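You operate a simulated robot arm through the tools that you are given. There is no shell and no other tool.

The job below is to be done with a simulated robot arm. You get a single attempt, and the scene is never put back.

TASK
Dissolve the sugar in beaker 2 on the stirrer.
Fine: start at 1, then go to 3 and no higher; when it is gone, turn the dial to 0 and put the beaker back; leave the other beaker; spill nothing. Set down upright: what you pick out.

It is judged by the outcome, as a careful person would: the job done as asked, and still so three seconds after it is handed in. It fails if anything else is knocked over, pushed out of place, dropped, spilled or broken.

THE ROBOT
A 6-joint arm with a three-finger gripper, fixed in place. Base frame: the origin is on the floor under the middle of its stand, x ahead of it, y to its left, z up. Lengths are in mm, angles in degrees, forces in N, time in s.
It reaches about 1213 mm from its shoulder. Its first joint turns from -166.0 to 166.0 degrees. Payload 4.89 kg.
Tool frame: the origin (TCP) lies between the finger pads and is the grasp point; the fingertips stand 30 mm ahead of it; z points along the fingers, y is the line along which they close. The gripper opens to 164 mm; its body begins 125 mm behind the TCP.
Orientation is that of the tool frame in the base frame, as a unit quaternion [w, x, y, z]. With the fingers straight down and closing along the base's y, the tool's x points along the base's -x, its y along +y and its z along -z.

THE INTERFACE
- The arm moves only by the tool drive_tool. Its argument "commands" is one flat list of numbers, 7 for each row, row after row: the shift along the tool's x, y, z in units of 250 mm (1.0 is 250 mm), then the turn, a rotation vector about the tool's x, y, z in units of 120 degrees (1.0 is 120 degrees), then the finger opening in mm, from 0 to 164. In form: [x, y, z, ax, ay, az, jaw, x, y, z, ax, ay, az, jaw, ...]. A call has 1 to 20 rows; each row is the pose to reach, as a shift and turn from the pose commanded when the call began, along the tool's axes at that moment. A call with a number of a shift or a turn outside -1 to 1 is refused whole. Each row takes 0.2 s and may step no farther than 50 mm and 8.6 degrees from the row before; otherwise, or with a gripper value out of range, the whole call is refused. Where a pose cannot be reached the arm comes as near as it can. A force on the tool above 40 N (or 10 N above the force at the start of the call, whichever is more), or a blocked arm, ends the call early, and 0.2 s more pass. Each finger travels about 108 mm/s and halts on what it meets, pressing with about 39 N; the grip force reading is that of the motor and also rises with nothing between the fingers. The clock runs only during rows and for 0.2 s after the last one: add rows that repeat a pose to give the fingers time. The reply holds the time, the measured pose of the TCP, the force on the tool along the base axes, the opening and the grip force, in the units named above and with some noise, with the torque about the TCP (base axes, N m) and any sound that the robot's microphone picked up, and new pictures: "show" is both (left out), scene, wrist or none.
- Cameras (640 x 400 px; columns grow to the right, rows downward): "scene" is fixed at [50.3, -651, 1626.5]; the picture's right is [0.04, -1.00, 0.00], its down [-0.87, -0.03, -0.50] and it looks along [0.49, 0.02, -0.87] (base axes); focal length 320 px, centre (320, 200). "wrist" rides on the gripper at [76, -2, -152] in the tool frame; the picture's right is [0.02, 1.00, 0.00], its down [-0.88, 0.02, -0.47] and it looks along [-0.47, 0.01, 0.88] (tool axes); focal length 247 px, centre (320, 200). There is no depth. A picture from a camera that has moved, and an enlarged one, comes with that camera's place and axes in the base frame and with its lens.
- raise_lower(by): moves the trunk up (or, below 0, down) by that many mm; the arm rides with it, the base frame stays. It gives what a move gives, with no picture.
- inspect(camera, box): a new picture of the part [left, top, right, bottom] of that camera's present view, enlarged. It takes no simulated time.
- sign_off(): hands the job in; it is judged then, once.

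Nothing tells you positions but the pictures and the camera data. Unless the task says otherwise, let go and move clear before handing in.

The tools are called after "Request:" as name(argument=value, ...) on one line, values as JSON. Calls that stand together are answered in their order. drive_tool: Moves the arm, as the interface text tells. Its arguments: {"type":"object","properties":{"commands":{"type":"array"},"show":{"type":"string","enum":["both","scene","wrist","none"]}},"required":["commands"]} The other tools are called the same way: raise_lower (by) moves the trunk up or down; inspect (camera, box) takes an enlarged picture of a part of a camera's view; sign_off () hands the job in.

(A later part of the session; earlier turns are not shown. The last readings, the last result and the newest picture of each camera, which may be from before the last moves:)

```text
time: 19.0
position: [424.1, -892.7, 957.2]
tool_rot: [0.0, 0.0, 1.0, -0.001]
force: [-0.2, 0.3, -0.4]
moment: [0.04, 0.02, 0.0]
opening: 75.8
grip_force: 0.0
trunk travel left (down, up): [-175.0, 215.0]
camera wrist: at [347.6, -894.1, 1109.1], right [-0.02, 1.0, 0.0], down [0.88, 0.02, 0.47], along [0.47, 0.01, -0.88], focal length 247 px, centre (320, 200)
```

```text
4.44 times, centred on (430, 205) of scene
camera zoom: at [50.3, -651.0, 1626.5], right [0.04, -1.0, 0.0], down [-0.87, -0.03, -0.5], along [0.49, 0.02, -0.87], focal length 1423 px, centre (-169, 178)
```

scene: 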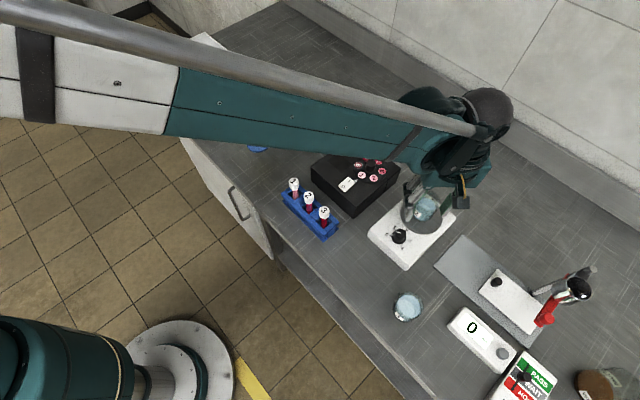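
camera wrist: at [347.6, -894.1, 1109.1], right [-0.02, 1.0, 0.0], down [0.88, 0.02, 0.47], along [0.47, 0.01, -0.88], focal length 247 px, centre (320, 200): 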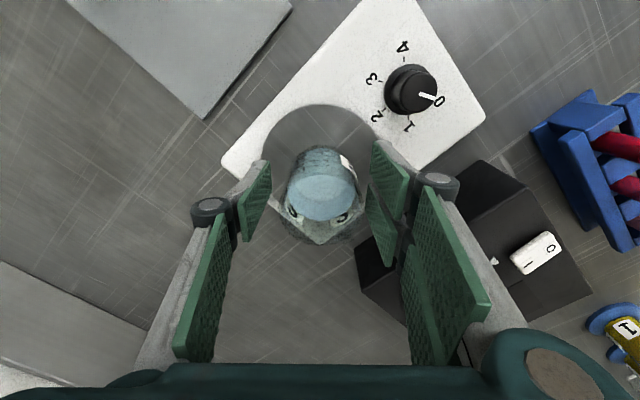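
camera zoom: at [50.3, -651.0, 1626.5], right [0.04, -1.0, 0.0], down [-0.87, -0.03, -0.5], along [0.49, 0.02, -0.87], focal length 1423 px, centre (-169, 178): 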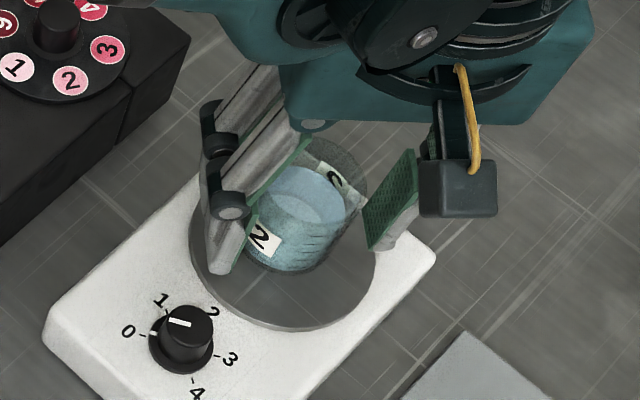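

Released cleanly with force near zero, and the beaker stands upright on the plate. I'll back straight up and look again to check how well it is centred.

Request:
drive_tool(commands=[0, 0, -0.04, 0, 0, 0, 76, 0, 0, -0.12, 0, 0, 0, 76, 0, 0, -0.24, 0, 0, 0, 76, 0, 0, -0.4, 0, 0, 0, 76, 0.06, 0, -0.5, 0, 0, 0, 76, 0.16, 0, -0.56, 0, 0, 0, 76, 0.2, 0, -0.56, 0, 0, 0, 76, 0.2, 0, -0.56, 0, 0, 0, 76], show="both")

Request:
inspect(camera="wrist", box=[240, 100, 400, 260])

Request:
inspect(camera="scene", box=[380, 160, 480, 250])

```text
time: 20.8
position: [375.3, -891.4, 1096.2]
tool_rot: [0.0, -0.001, 1.0, 0.0]
force: [0.4, 0.7, -0.1]
moment: [-0.05, -0.02, -0.01]
opening: 75.8
grip_force: 0.0
trunk travel left (down, up): [-175.0, 215.0]
camera wrist: at [297.7, -893.7, 1248.9], right [-0.02, 1.0, 0.0], down [0.88, 0.02, 0.47], along [0.47, 0.01, -0.88], focal length 247 px, centre (320, 200)
```

scene: 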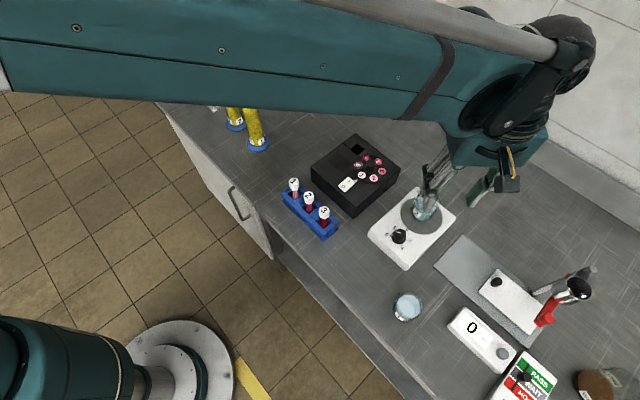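
wrist: 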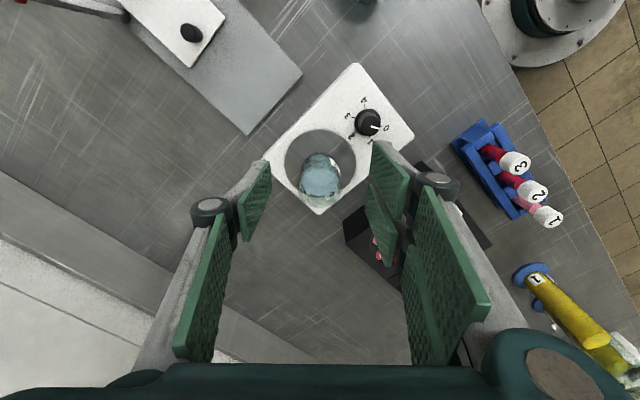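

```text
2.50 times, centred on (320, 180) of wrist
camera zoom: at [297.7, -893.7, 1248.9], right [-0.02, 1.0, 0.0], down [0.88, 0.02, 0.47], along [0.47, 0.01, -0.88], focal length 617 px, centre (320, 250)
```

zoom: 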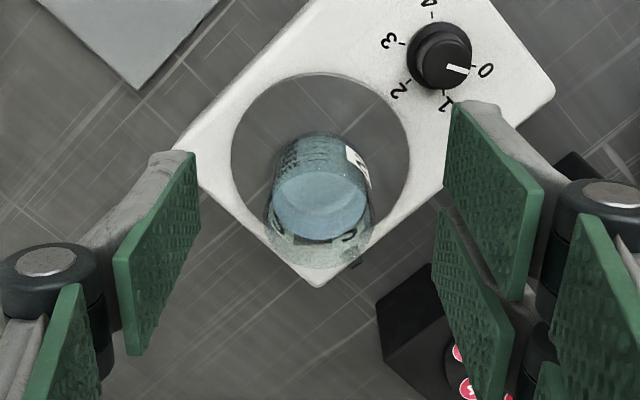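

```text
4.44 times, centred on (430, 205) of scene
camera zoom: at [50.3, -651.0, 1626.5], right [0.04, -1.0, 0.0], down [-0.87, -0.03, -0.5], along [0.49, 0.02, -0.87], focal length 1423 px, centre (-169, 178)
```

zoom: 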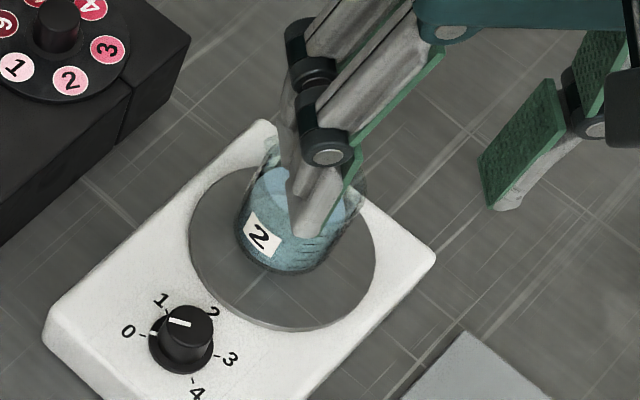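

The beaker is on the plate, about 6 mm from centre, which is well seated. Next I'll move above the knob at about (359, -828.5), higher than the beaker rim, and line up on it visually.

Request:
drive_tool(commands=[0.02, 0.1, 0.0, 0, 0, 0, 70, 0.04, 0.2, 0.04, 0, 0, 0, 64, 0.062, 0.254, 0.12, 0, 0, 0, 60, 0.062, 0.254, 0.186, 0, 0, 0, 60, 0.062, 0.254, 0.186, 0, 0, 0, 60], show="both")

Request:
inspect(camera="wrist", box=[240, 80, 400, 240])

Request:
inspect(camera="scene", box=[360, 160, 480, 280])

```text
time: 22.0
position: [357.3, -828.9, 1049.0]
tool_rot: [0.0, 0.0, 1.0, 0.0]
force: [0.1, -1.2, 0.6]
moment: [0.02, -0.02, 0.03]
opening: 59.9
grip_force: 0.1
trunk travel left (down, up): [-175.0, 215.0]
camera wrist: at [281.2, -830.0, 1201.6], right [-0.02, 1.0, 0.0], down [0.88, 0.02, 0.47], along [0.47, 0.01, -0.88], focal length 247 px, centre (320, 200)
```

scene: 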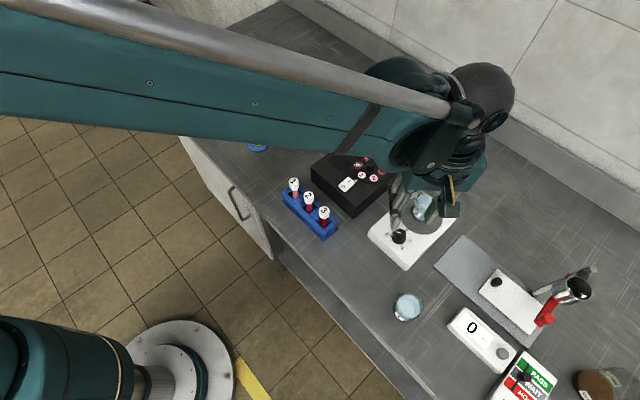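
wrist: 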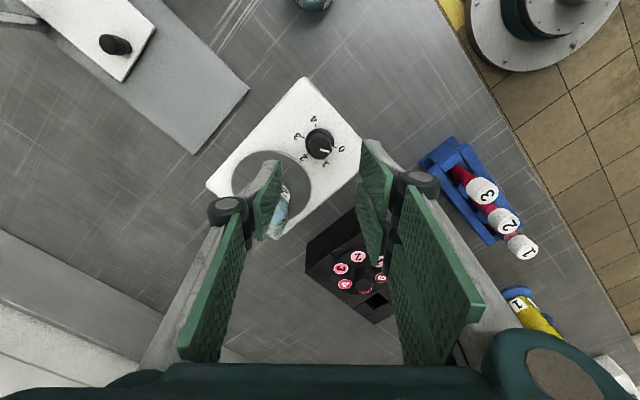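

```text
2.50 times, centred on (320, 160) of wrist
camera zoom: at [281.2, -830.0, 1201.6], right [-0.02, 1.0, 0.0], down [0.88, 0.02, 0.47], along [0.47, 0.01, -0.88], focal length 617 px, centre (320, 300)
```

zoom: 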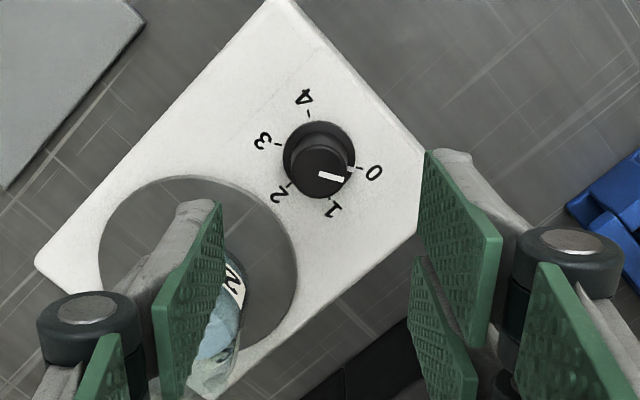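

```text
3.33 times, centred on (420, 220) of scene
camera zoom: at [50.3, -651.0, 1626.5], right [0.04, -1.0, 0.0], down [-0.87, -0.03, -0.5], along [0.49, 0.02, -0.87], focal length 1068 px, centre (-13, 133)
```

zoom: 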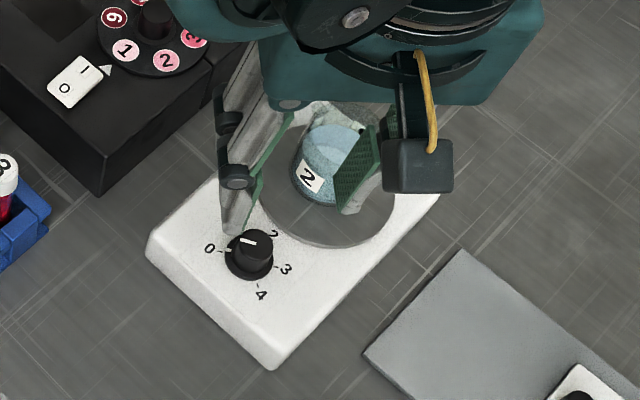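

The knob is lined up between the fingers to within about 1 mm. I'll go down to just above the knob top and check again.

Request:
drive_tool(commands=[0, -0.003, 0.1, 0, 0, 0, 54, 0, -0.003, 0.2, 0, 0, 0, 50, 0, -0.003, 0.28, 0, 0, 0, 50, 0, -0.003, 0.28, 0, 0, 0, 50], show="both")

Request:
inspect(camera="wrist", box=[250, 110, 390, 240])

Request:
inspect(camera="scene", box=[360, 160, 480, 280])

```text
time: 23.0
position: [358.7, -829.9, 978.4]
tool_rot: [0.0, -0.001, 1.0, 0.0]
force: [-1.0, 0.2, 0.6]
moment: [0.04, 0.02, -0.05]
opening: 50.1
grip_force: 0.1
trunk travel left (down, up): [-175.0, 215.0]
camera wrist: at [280.9, -831.5, 1132.0], right [-0.02, 1.0, 0.0], down [0.88, 0.02, 0.47], along [0.47, 0.01, -0.88], focal length 247 px, centre (320, 200)
```

scene: 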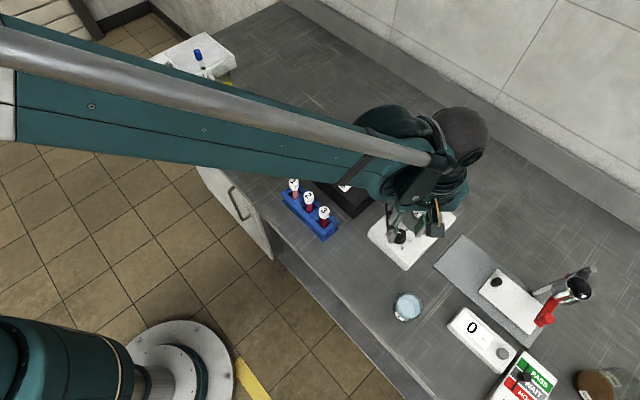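
wrist: 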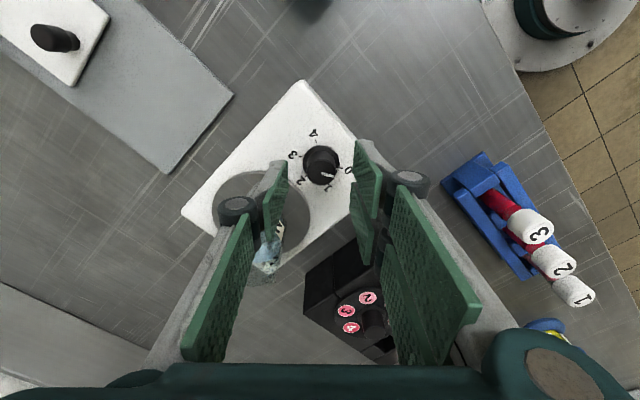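

```text
3.08 times, centred on (320, 175) of wrist
camera zoom: at [280.9, -831.5, 1132.0], right [-0.02, 1.0, 0.0], down [0.88, 0.02, 0.47], along [0.47, 0.01, -0.88], focal length 760 px, centre (320, 277)
```

zoom: 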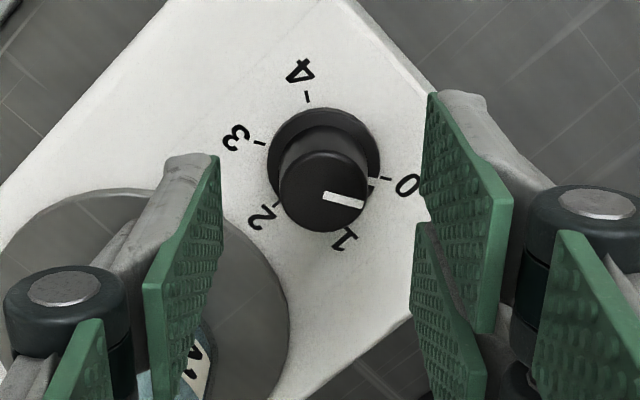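

```text
3.33 times, centred on (420, 220) of scene
camera zoom: at [50.3, -651.0, 1626.5], right [0.04, -1.0, 0.0], down [-0.87, -0.03, -0.5], along [0.49, 0.02, -0.87], focal length 1068 px, centre (-13, 133)
```

zoom: 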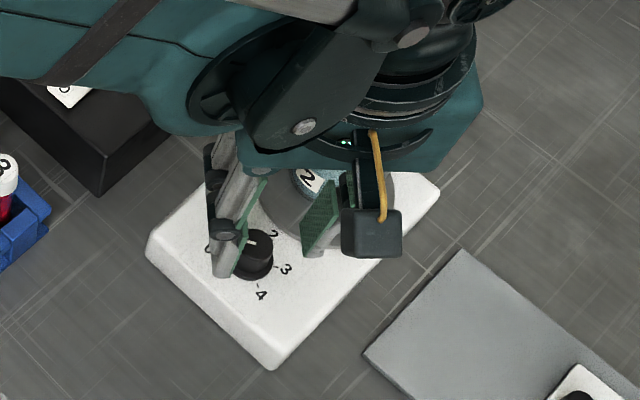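

The fingers are centred on the knob to about 1 mm. I'll go down around the knob body, with tips at about z 921, above the skirt, and close gently at the 0 position.

Request:
drive_tool(commands=[0, 0.002, 0.05, 0, 0, 0, 50, 0, 0.002, 0.09, 0, 0, 0, 50, 0, 0.002, 0.116, 0, 0, 0, 50, 0, 0.002, 0.116, 0, 0, 0, 50], show="both")

Request:
inspect(camera="wrist", box=[250, 110, 390, 240])

Request:
inspect(camera="scene", box=[370, 180, 460, 270])

```text
time: 24.0
position: [358.2, -829.7, 950.3]
tool_rot: [0.0, 0.0, 1.0, 0.0]
force: [0.0, -0.9, -0.2]
moment: [0.02, 0.01, -0.01]
opening: 49.7
grip_force: 0.1
trunk travel left (down, up): [-175.0, 215.0]
camera wrist: at [281.4, -831.1, 1103.2], right [-0.02, 1.0, 0.0], down [0.88, 0.02, 0.47], along [0.47, 0.01, -0.88], focal length 247 px, centre (320, 200)
```

scene: 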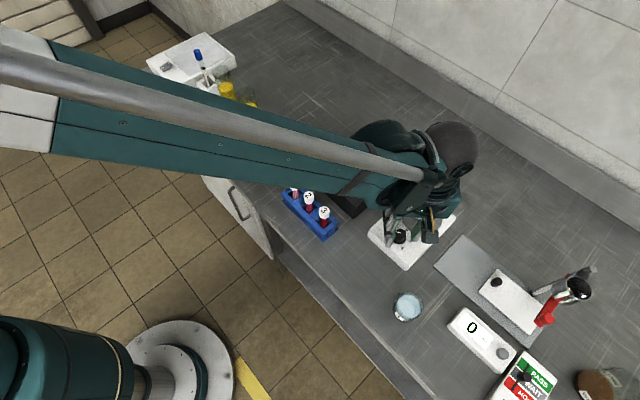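
wrist: 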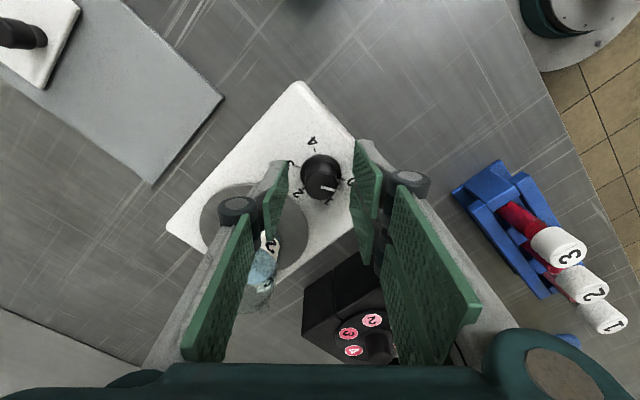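

```text
3.08 times, centred on (320, 175) of wrist
camera zoom: at [281.4, -831.1, 1103.2], right [-0.02, 1.0, 0.0], down [0.88, 0.02, 0.47], along [0.47, 0.01, -0.88], focal length 760 px, centre (320, 277)
```

zoom: 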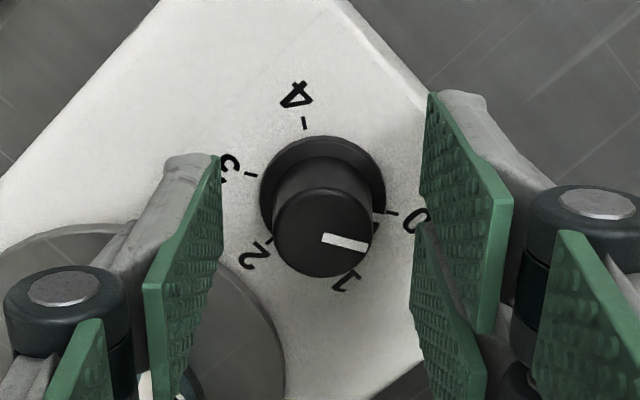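

```text
4.44 times, centred on (415, 225) of scene
camera zoom: at [50.3, -651.0, 1626.5], right [0.04, -1.0, 0.0], down [-0.87, -0.03, -0.5], along [0.49, 0.02, -0.87], focal length 1423 px, centre (-102, 89)
```

zoom: 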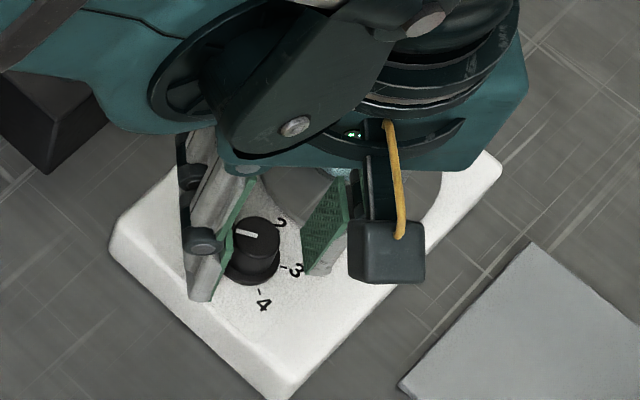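

The knob is well framed. I'll apply a sub-millimetre correction and close the fingers on it, then check the side force before turning anything.

Request:
drive_tool(commands=[0.003, 0.003, 0, 0, 0, 0, 44, 0.003, 0.003, 0, 0, 0, 0, 38, 0.003, 0.003, 0, 0, 0, 0, 33, 0.003, 0.003, 0, 0, 0, 0, 29, 0.003, 0.003, 0, 0, 0, 0, 25, 0.003, 0.003, 0, 0, 0, 0, 21, 0.003, 0.003, 0, 0, 0, 0, 20, 0.003, 0.003, 0, 0, 0, 0, 20], show="both")

Request:
inspect(camera="wrist", box=[250, 110, 390, 240])

Request:
inspect(camera="scene", box=[370, 180, 460, 270])

```text
time: 25.8
position: [357.3, -828.0, 950.0]
tool_rot: [0.0, 0.0, 1.0, 0.0]
force: [0.4, -4.6, 1.7]
moment: [-0.14, -0.02, -0.02]
opening: 26.0
grip_force: 45.1
trunk travel left (down, up): [-175.0, 215.0]
camera wrist: at [280.7, -830.3, 1103.5], right [-0.02, 1.0, 0.0], down [0.88, 0.02, 0.47], along [0.47, 0.01, -0.88], focal length 247 px, centre (320, 200)
```

scene: 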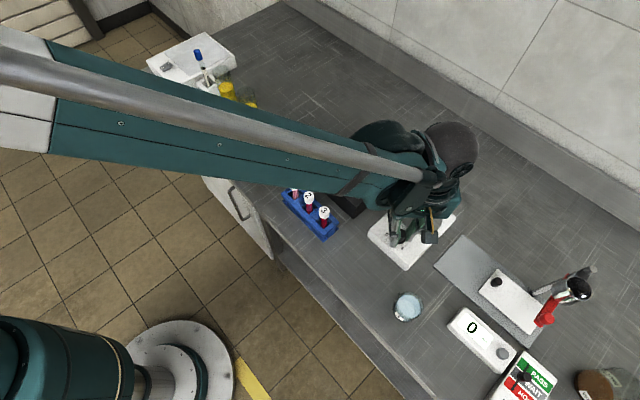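
wrist: 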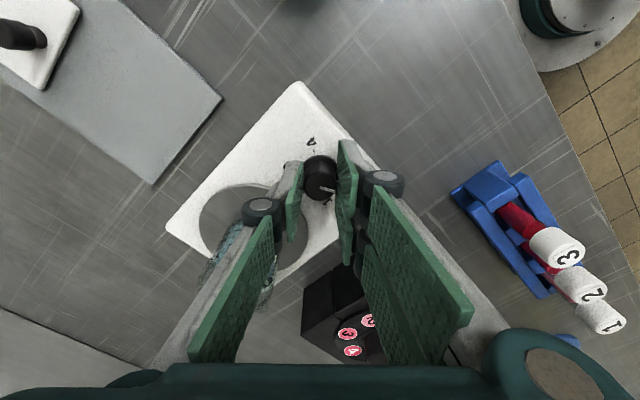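

```text
3.08 times, centred on (320, 175) of wrist
camera zoom: at [280.7, -830.3, 1103.5], right [-0.02, 1.0, 0.0], down [0.88, 0.02, 0.47], along [0.47, 0.01, -0.88], focal length 760 px, centre (320, 277)
```

zoom: 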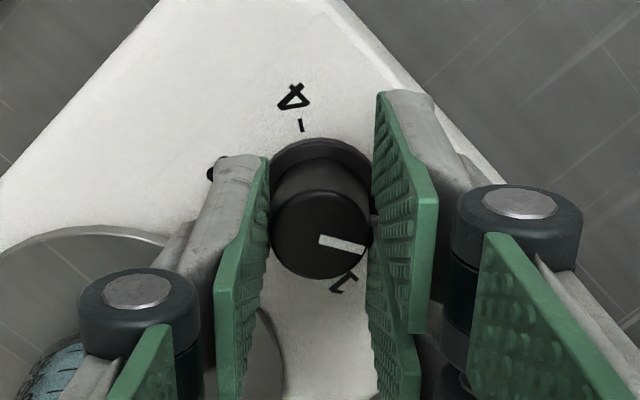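

```text
4.44 times, centred on (415, 225) of scene
camera zoom: at [50.3, -651.0, 1626.5], right [0.04, -1.0, 0.0], down [-0.87, -0.03, -0.5], along [0.49, 0.02, -0.87], focal length 1423 px, centre (-102, 89)
```

zoom: 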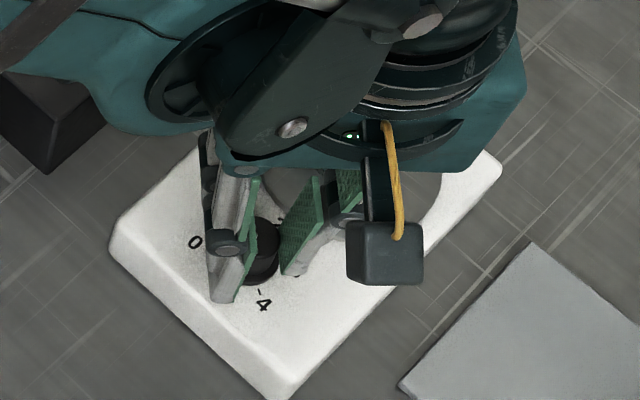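

The knob is held at 26.0 mm with little side force. I'll turn +60° (clockwise from above) to take the dial from 0 to 1.

Request:
drive_tool(commands=[0, 0, 0, 0, 0, 0.05, 20, 0, 0, 0, 0, 0, 0.1, 20, 0, 0, 0, 0, 0, 0.15, 20, 0, 0, 0, 0, 0, 0.2, 20, 0, 0, 0, 0, 0, 0.25, 20, 0, 0, 0, 0, 0, 0.3, 20, 0, 0, 0, 0, 0, 0.35, 20, 0, 0, 0, 0, 0, 0.4, 20, 0, 0, 0, 0, 0, 0.45, 20, 0, 0, 0, 0, 0, 0.5, 20, 0, 0, 0, 0, 0, 0.5, 20], show="both")

Request:
inspect(camera="wrist", box=[250, 110, 390, 240])

Request:
inspect(camera="scene", box=[370, 180, 460, 270])

```text
time: 27.5
position: [359.3, -826.2, 950.4]
tool_rot: [0.0, 0.378, 0.926, 0.001]
force: [1.7, 7.9, 6.8]
moment: [0.33, -0.13, 0.02]
opening: 25.9
grip_force: 44.9
trunk travel left (down, up): [-175.0, 215.0]
stopped in row 8: the force on the tool passed its limit at 41 N (the readings are from after the stop); the commanded pose is now the measured one
camera wrist: at [302.8, -774.3, 1103.6], right [0.68, 0.73, 0.0], down [0.64, -0.6, 0.47], along [0.35, -0.32, -0.88], focal length 247 px, centre (320, 200)
```

scene: 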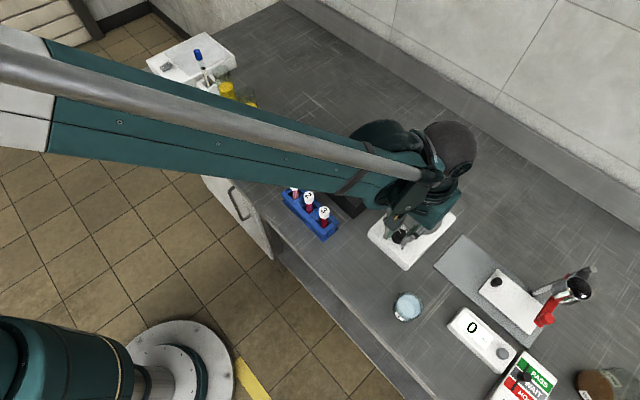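
wrist: 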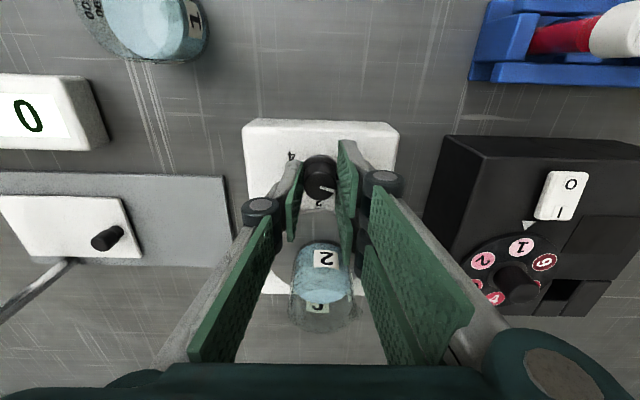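

```text
3.08 times, centred on (320, 175) of wrist
camera zoom: at [302.8, -774.3, 1103.6], right [0.68, 0.73, 0.0], down [0.64, -0.6, 0.47], along [0.35, -0.32, -0.88], focal length 760 px, centre (320, 277)
```

zoom: 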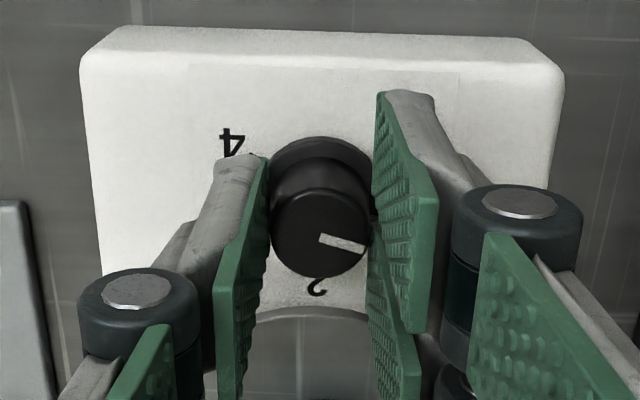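

```text
4.44 times, centred on (415, 225) of scene
camera zoom: at [50.3, -651.0, 1626.5], right [0.04, -1.0, 0.0], down [-0.87, -0.03, -0.5], along [0.49, 0.02, -0.87], focal length 1423 px, centre (-102, 89)
```

zoom: 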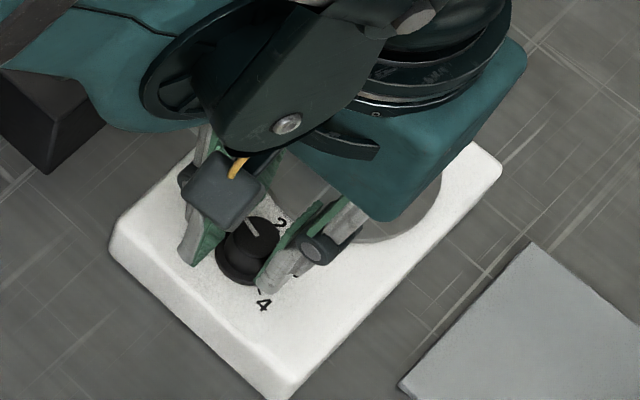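

The turn stopped at 44° because the force limit tripped. The gripper axis is about 3 mm off the knob axis along tool x. The stirrer hasn't moved and the knob turned without slipping. I'll finish the last 15.6° while shifting so the rotation centres on the knob.

Request:
drive_tool(commands=[-0.0004, 0.001, 0, 0, 0, 0.0325, 20, -0.0008, 0.0017, 0, 0, 0, 0.065, 20, -0.0011, 0.0023, 0, 0, 0, 0.0975, 20, -0.0013, 0.0029, 0, 0, 0, 0.13, 20, -0.0013, 0.0029, 0, 0, 0, 0.13, 20], show="both")

Request:
inspect(camera="wrist", box=[250, 110, 390, 240])

Request:
inspect(camera="wrist", box=[240, 220, 400, 360])

Request:
inspect(camera="scene", box=[370, 180, 460, 270])

```text
time: 28.7
position: [359.8, -825.6, 950.6]
tool_rot: [0.0, 0.501, 0.865, 0.001]
force: [3.3, 32.3, -3.2]
moment: [0.96, -0.07, 0.1]
opening: 25.5
grip_force: 45.2
trunk travel left (down, up): [-175.0, 215.0]
camera wrist: at [319.8, -760.6, 1103.6], right [0.86, 0.52, 0.0], down [0.46, -0.75, 0.47], along [0.24, -0.4, -0.88], focal length 247 px, centre (320, 200)
```

scene: 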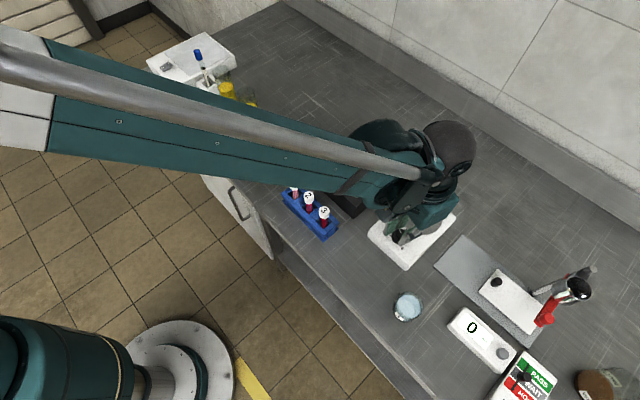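
wrist: 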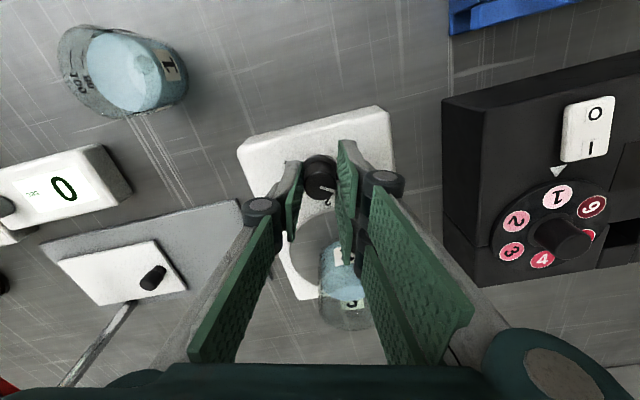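

```text
3.08 times, centred on (320, 175) of wrist
camera zoom: at [319.8, -760.6, 1103.6], right [0.86, 0.52, 0.0], down [0.46, -0.75, 0.47], along [0.24, -0.4, -0.88], focal length 760 px, centre (320, 277)
```

zoom: 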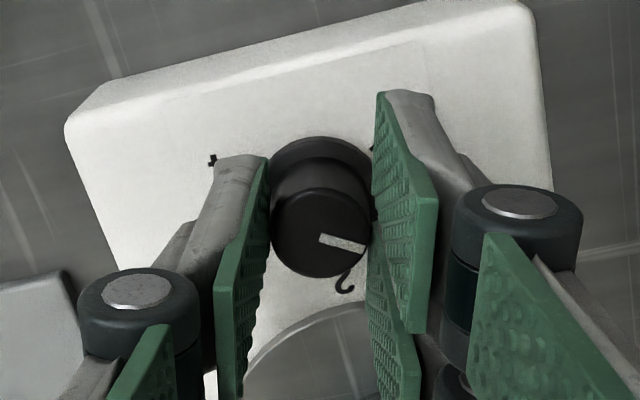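

```text
2.86 times, centred on (320, 290) of wrist
camera zoom: at [319.8, -760.6, 1103.6], right [0.86, 0.52, 0.0], down [0.46, -0.75, 0.47], along [0.24, -0.4, -0.88], focal length 706 px, centre (320, -57)
```

zoom: 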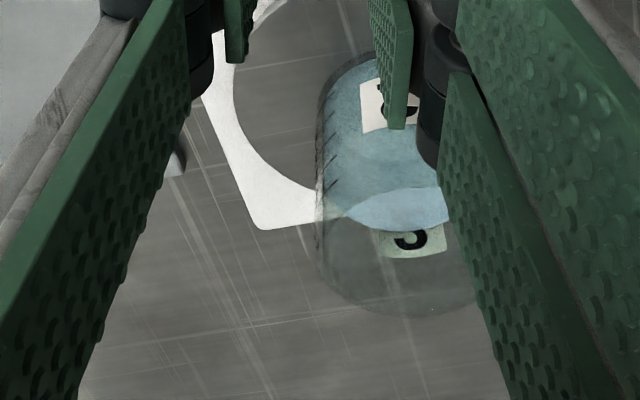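

```text
4.44 times, centred on (415, 225) of scene
camera zoom: at [50.3, -651.0, 1626.5], right [0.04, -1.0, 0.0], down [-0.87, -0.03, -0.5], along [0.49, 0.02, -0.87], focal length 1423 px, centre (-102, 89)
```

zoom: 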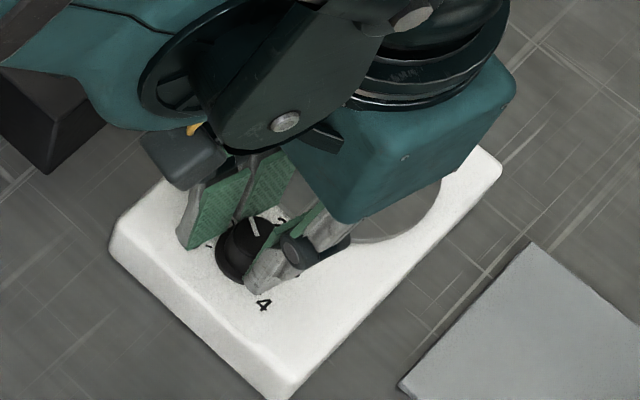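

The dial has turned 60° to position 1 with no slip visible. About 32 N of side load remains from the offset, so I'll relieve it with a small shift, then open the fingers.

Request:
drive_tool(commands=[0.0026, 0.0015, 0, 0, 0, 0, 20, 0.0052, 0.003, 0, 0, 0, 0, 20, 0.0052, 0.003, 0, 0, 0, 0, 20], show="none")

```text
time: 29.5
position: [360.7, -824.8, 950.9]
tool_rot: [0.001, 0.5, 0.866, 0.0]
force: [4.4, 13.6, -0.1]
moment: [0.48, 0.0, 0.06]
opening: 25.9
grip_force: 44.7
trunk travel left (down, up): [-175.0, 215.0]
```

The load is down to 14 N. I'll open the fingers now and lift off to look at the dial and the beaker.

Request:
drive_tool(commands=[0.002, 0.001, 0, 0, 0, 0, 24, 0.002, 0.001, 0, 0, 0, 0, 32, 0.002, 0.001, 0, 0, 0, 0, 42, 0.002, 0.001, 0, 0, 0, 0, 50, 0.002, 0.001, 0, 0, 0, 0, 50], show="both")

Request:
inspect(camera="wrist", box=[250, 110, 390, 240])

Request:
inspect(camera="wrist", box=[240, 220, 400, 360])

Request:
inspect(camera="scene", box=[370, 180, 460, 270])

```text
time: 30.7
position: [360.2, -824.7, 951.1]
tool_rot: [0.0, 0.5, 0.866, 0.001]
force: [0.3, -0.7, 0.2]
moment: [0.01, 0.0, 0.02]
opening: 50.3
grip_force: 0.0
trunk travel left (down, up): [-175.0, 215.0]
camera wrist: at [319.6, -759.7, 1103.3], right [0.86, 0.52, 0.0], down [0.46, -0.75, 0.47], along [0.25, -0.4, -0.88], focal length 247 px, centre (320, 200)
```

scene: 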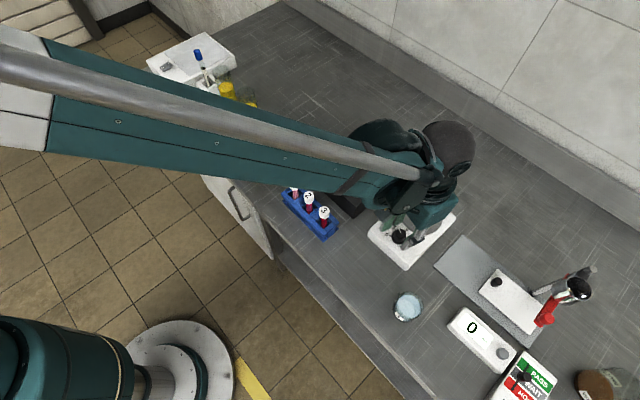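
wrist: 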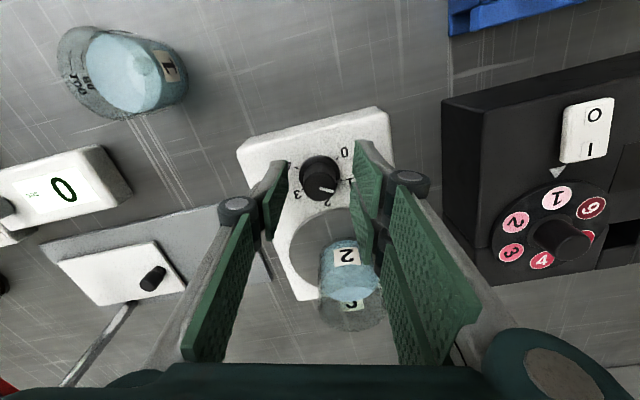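

```text
3.08 times, centred on (320, 175) of wrist
camera zoom: at [319.6, -759.7, 1103.3], right [0.86, 0.52, 0.0], down [0.46, -0.75, 0.47], along [0.25, -0.4, -0.88], focal length 760 px, centre (320, 277)
```

zoom: 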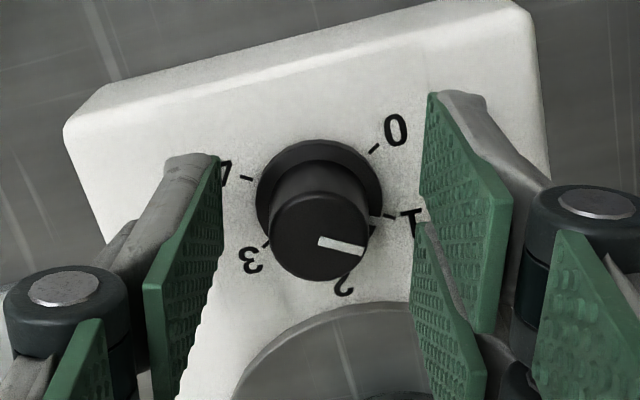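

```text
2.86 times, centred on (320, 290) of wrist
camera zoom: at [319.6, -759.7, 1103.3], right [0.86, 0.52, 0.0], down [0.46, -0.75, 0.47], along [0.25, -0.4, -0.88], focal length 706 px, centre (320, -57)
```

zoom: 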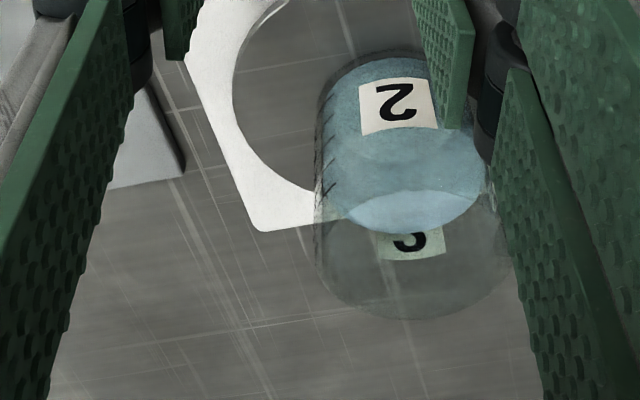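

```text
4.44 times, centred on (415, 225) of scene
camera zoom: at [50.3, -651.0, 1626.5], right [0.04, -1.0, 0.0], down [-0.87, -0.03, -0.5], along [0.49, 0.02, -0.87], focal length 1423 px, centre (-102, 89)
```

zoom: 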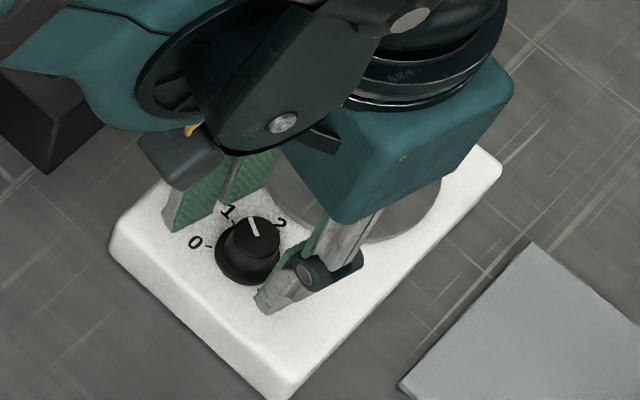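

The dial now points exactly at 1, and the beaker is undisturbed. I'll lift off the knob and look into the beaker to see how the sugar looks at setting 1.

Request:
drive_tool(commands=[0, 0, -0.06, 0, 0, 0, 50, 0, 0, -0.16, 0, 0, 0, 50, 0, 0, -0.28, 0, 0, 0, 50, 0, 0, -0.4, 0, 0, 0, 50, 0, 0, -0.4, 0, 0, 0, 50], show="both")

Request:
inspect(camera="wrist", box=[270, 140, 390, 260])

Request:
inspect(camera="scene", box=[390, 170, 460, 240])

```text
time: 31.9
position: [359.4, -823.4, 1050.1]
tool_rot: [0.0, 0.501, 0.866, 0.002]
force: [0.1, 0.7, -0.3]
moment: [-0.05, -0.03, -0.01]
opening: 50.0
grip_force: 0.0
trunk travel left (down, up): [-175.0, 215.0]
camera wrist: at [318.8, -759.7, 1203.0], right [0.86, 0.52, 0.0], down [0.46, -0.75, 0.47], along [0.25, -0.4, -0.88], focal length 247 px, centre (320, 200)
```

scene: 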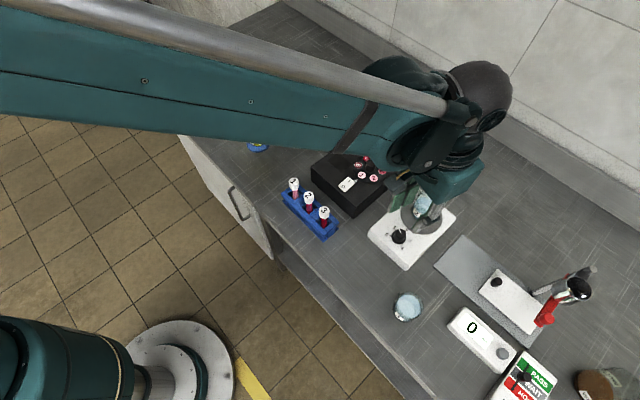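
wrist: 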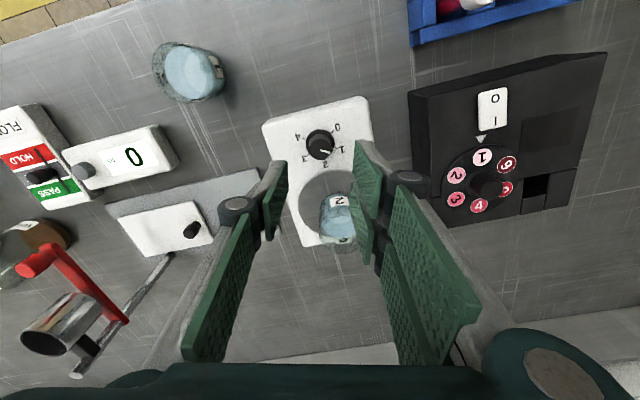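

```text
3.33 times, centred on (330, 200) of wrist
camera zoom: at [318.8, -759.7, 1203.0], right [0.86, 0.52, 0.0], down [0.46, -0.75, 0.47], along [0.25, -0.4, -0.88], focal length 823 px, centre (287, 200)
```

zoom: 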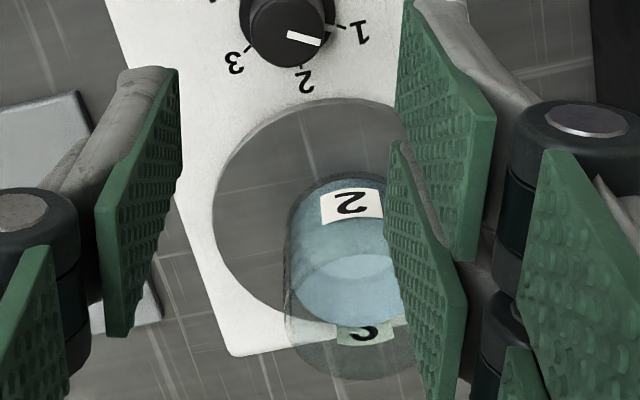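

```text
5.71 times, centred on (425, 205) of scene
camera zoom: at [50.3, -651.0, 1626.5], right [0.04, -1.0, 0.0], down [-0.87, -0.03, -0.5], along [0.49, 0.02, -0.87], focal length 1830 px, centre (-280, 171)
```

zoom: 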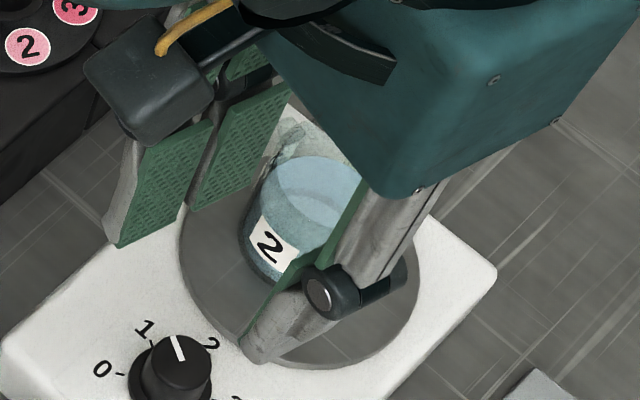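

The dial reads 1. I'll hover above the beaker with the fingers open and look straight in, which also gives it some seconds at setting 1.

Request:
drive_tool(commands=[0, 0, -0.04, 0, 0, 0, 60, -0.1, 0.03, -0.08, 0, 0, -0.03, 70, -0.22, 0.06, -0.08, 0, 0, -0.07, 80, -0.32, 0.09, -0.08, 0, 0, -0.1, 90, -0.369, 0.099, -0.08, 0, 0, -0.125, 100, -0.369, 0.099, -0.08, 0, 0, -0.125, 100], show="both")

Request:
inspect(camera="wrist", box=[270, 100, 370, 200])

```text
time: 33.3
position: [427.8, -892.1, 1069.8]
tool_rot: [0.0, 0.383, 0.924, 0.001]
force: [1.0, -0.3, -0.5]
moment: [0.06, 0.02, -0.06]
opening: 100.0
grip_force: 0.0
trunk travel left (down, up): [-175.0, 215.0]
camera wrist: at [371.7, -840.1, 1222.4], right [0.69, 0.72, 0.0], down [0.64, -0.61, 0.47], along [0.34, -0.33, -0.88], focal length 247 px, centre (320, 200)
```

scene: 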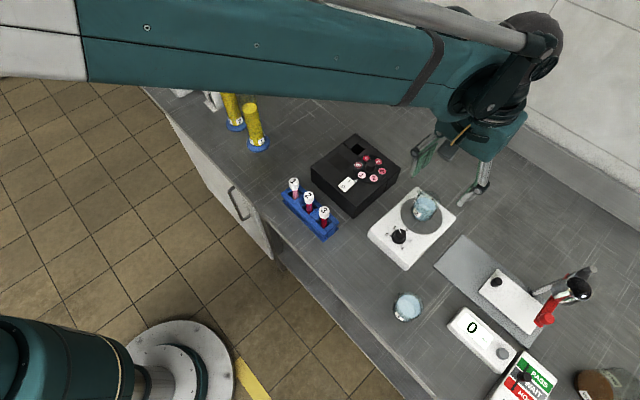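
wrist: 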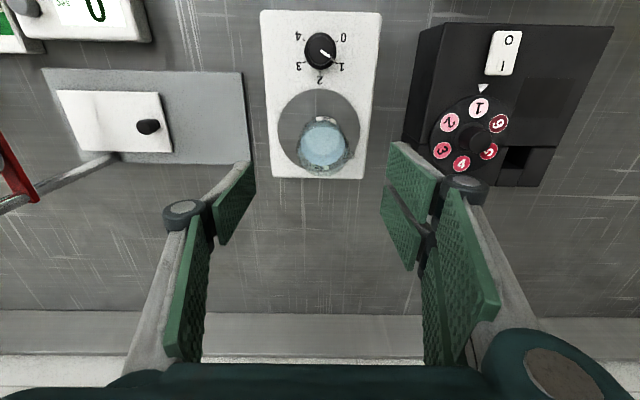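

```text
4.00 times, centred on (320, 150) of wrist
camera zoom: at [371.7, -840.1, 1222.4], right [0.69, 0.72, 0.0], down [0.64, -0.61, 0.47], along [0.34, -0.33, -0.88], focal length 988 px, centre (320, 400)
```

zoom: 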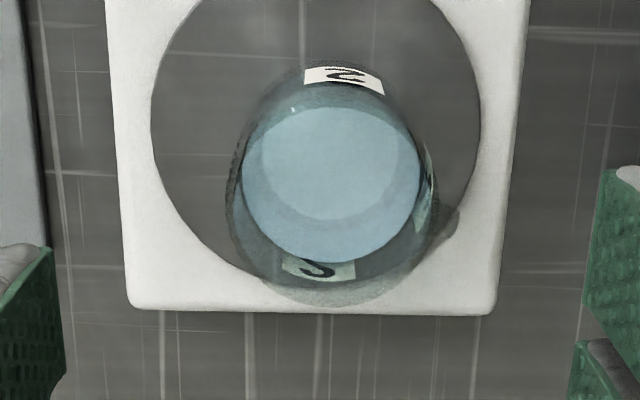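

Request:
inspect(camera="wrist", box=[296, 110, 352, 178])

Request:
inspect(camera="scene", box=[395, 180, 455, 230])

Request:
inspect(camera="scene", box=[380, 280, 440, 330])

```text
5.88 times, centred on (324, 144) of wrist
camera zoom: at [371.7, -840.1, 1222.4], right [0.69, 0.72, 0.0], down [0.64, -0.61, 0.47], along [0.34, -0.33, -0.88], focal length 1453 px, centre (296, 529)
```

zoom: 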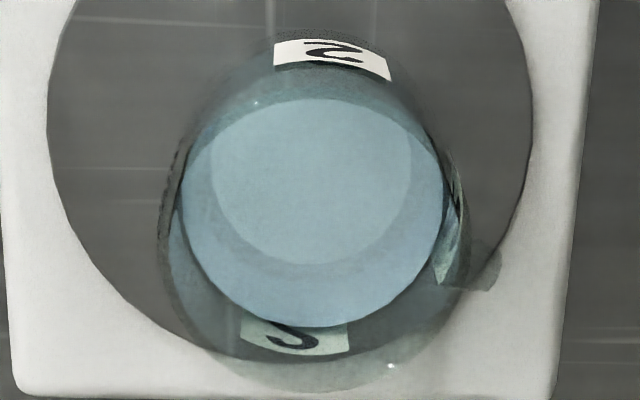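

```text
8.00 times, centred on (425, 205) of scene
camera zoom: at [50.3, -651.0, 1626.5], right [0.04, -1.0, 0.0], down [-0.87, -0.03, -0.5], along [0.49, 0.02, -0.87], focal length 2562 px, centre (-520, 160)
```

zoom: 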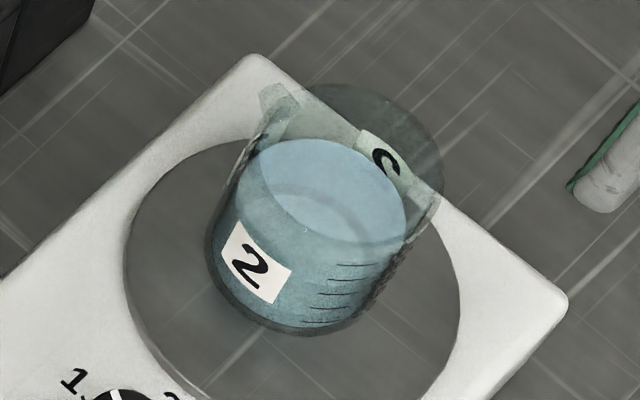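

```text
8.00 times, centred on (410, 305) of scene
camera zoom: at [50.3, -651.0, 1626.5], right [0.04, -1.0, 0.0], down [-0.87, -0.03, -0.5], along [0.49, 0.02, -0.87], focal length 2562 px, centre (-400, -640)
```

zoom: 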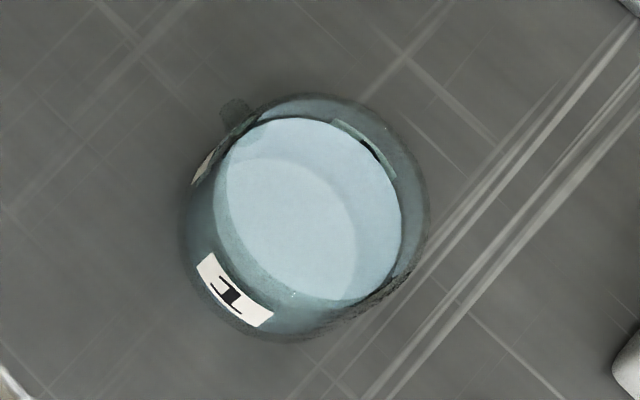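

The liquid in beaker 2 looks bluer and less white than before, while beaker 1 is still whitish, so dissolving has begun at setting 1. Now I'll go back to the knob, using the corrected axis at about (362.3, -828.2), for the step toward 3.

Request:
drive_tool(commands=[0.06, -0.001, 0, 0, 0, -0.0625, 90, 0.12, -0.002, 0, 0, 0, -0.125, 80, 0.18, -0.003, 0, 0, 0, -0.1875, 70, 0.24, -0.004, 0.02, 0, 0, -0.25, 60, 0.3, -0.005, 0.08, 0, 0, -0.3125, 50, 0.3636, -0.006, 0.18, 0, 0, -0.375, 50, 0.3636, -0.006, 0.3, 0, 0, -0.375, 50, 0.3636, -0.006, 0.364, 0, 0, -0.375, 50, 0.3636, -0.006, 0.364, 0, 0, -0.375, 50], show="both")

Request:
inspect(camera="wrist", box=[250, 110, 390, 240])

Request:
inspect(camera="scene", box=[370, 180, 460, 270])

```text
time: 35.3
position: [362.3, -829.5, 979.2]
tool_rot: [-0.001, 0.0, 1.0, 0.0]
force: [0.5, -1.3, 0.2]
moment: [0.07, 0.02, -0.01]
opening: 50.1
grip_force: 0.1
trunk travel left (down, up): [-175.0, 215.0]
camera wrist: at [285.5, -831.0, 1131.4], right [-0.02, 1.0, 0.0], down [0.88, 0.02, 0.47], along [0.47, 0.01, -0.88], focal length 247 px, centre (320, 200)
```

scene: 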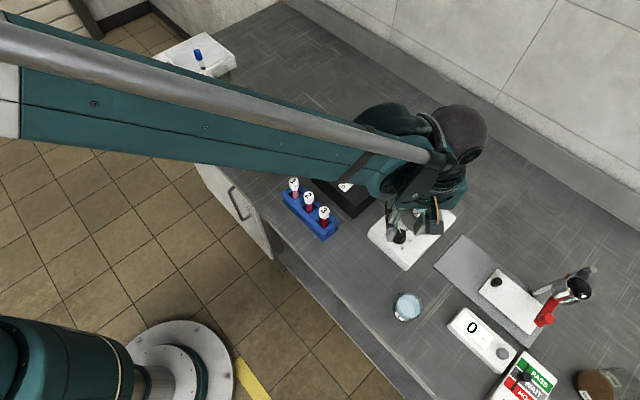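
wrist: 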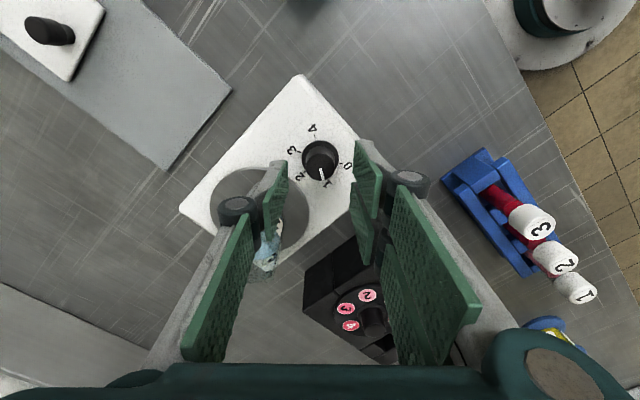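

```text
3.08 times, centred on (320, 175) of wrist
camera zoom: at [285.5, -831.0, 1131.4], right [-0.02, 1.0, 0.0], down [0.88, 0.02, 0.47], along [0.47, 0.01, -0.88], focal length 760 px, centre (320, 277)
```

zoom: 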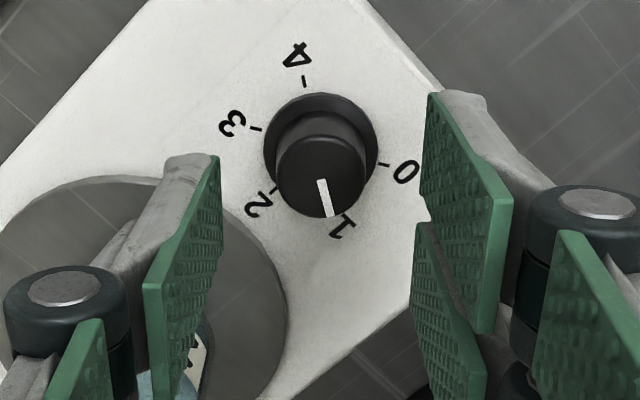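

```text
4.44 times, centred on (415, 225) of scene
camera zoom: at [50.3, -651.0, 1626.5], right [0.04, -1.0, 0.0], down [-0.87, -0.03, -0.5], along [0.49, 0.02, -0.87], focal length 1423 px, centre (-102, 89)
```

zoom: 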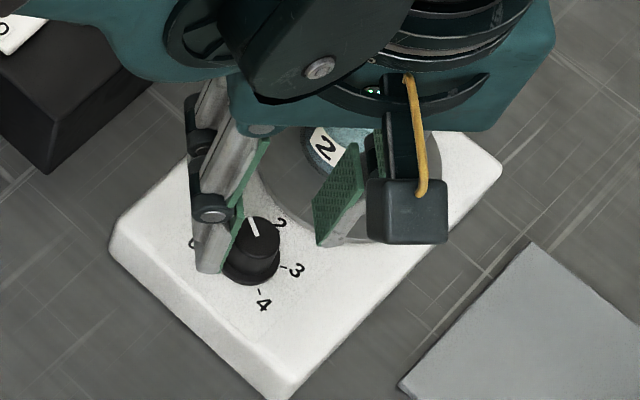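

The dial is steady at 1, the knob is centred, and the fingers have clear space. I'll go down and close on the knob at this yaw.

Request:
drive_tool(commands=[0.002, 0, 0.06, 0, 0, 0, 50, 0.002, 0, 0.116, 0, 0, 0, 50, 0.002, 0, 0.116, 0, 0, 0, 50, 0.002, 0, 0.116, 0, 0, 0, 44, 0.002, 0, 0.116, 0, 0, 0, 38, 0.002, 0, 0.116, 0, 0, 0, 33, 0.002, 0, 0.116, 0, 0, 0, 29, 0.002, 0, 0.116, 0, 0, 0, 25, 0.002, 0, 0.116, 0, 0, 0, 20, 0.002, 0, 0.116, 0, 0, 0, 20, 0.002, 0, 0.116, 0, 0, 0, 20], show="wrist")

Request:
inspect(camera="wrist", box=[250, 110, 390, 240])

```text
time: 37.7
position: [362.5, -828.5, 949.3]
tool_rot: [0.001, 0.001, 1.0, 0.001]
force: [0.1, -12.4, 3.8]
moment: [-0.46, 0.08, 0.02]
opening: 25.6
grip_force: 45.0
trunk travel left (down, up): [-175.0, 215.0]
camera wrist: at [285.1, -830.7, 1101.6], right [-0.02, 1.0, 0.0], down [0.88, 0.02, 0.47], along [0.47, 0.01, -0.88], focal length 247 px, centre (320, 200)
```

wrist: 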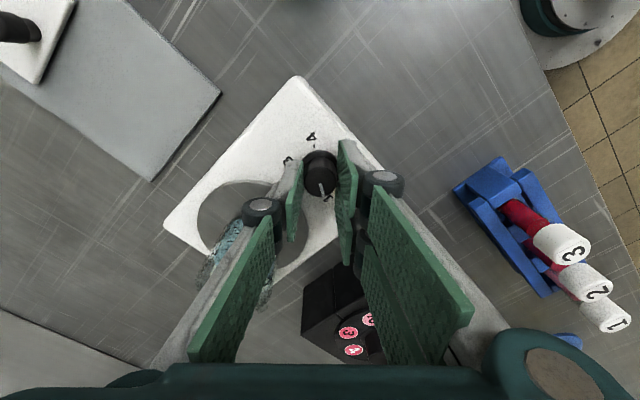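

```text
3.08 times, centred on (320, 175) of wrist
camera zoom: at [285.1, -830.7, 1101.6], right [-0.02, 1.0, 0.0], down [0.88, 0.02, 0.47], along [0.47, 0.01, -0.88], focal length 760 px, centre (320, 277)
```

zoom: 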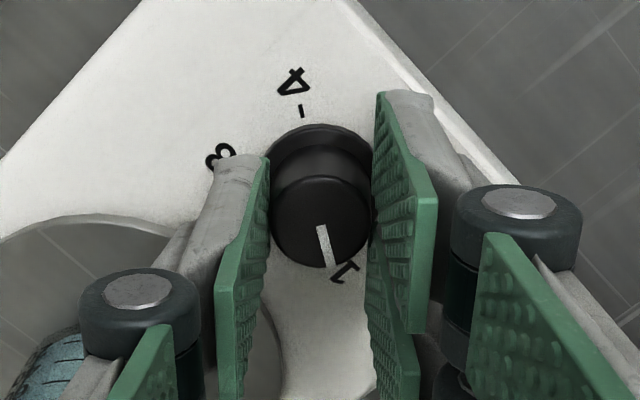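

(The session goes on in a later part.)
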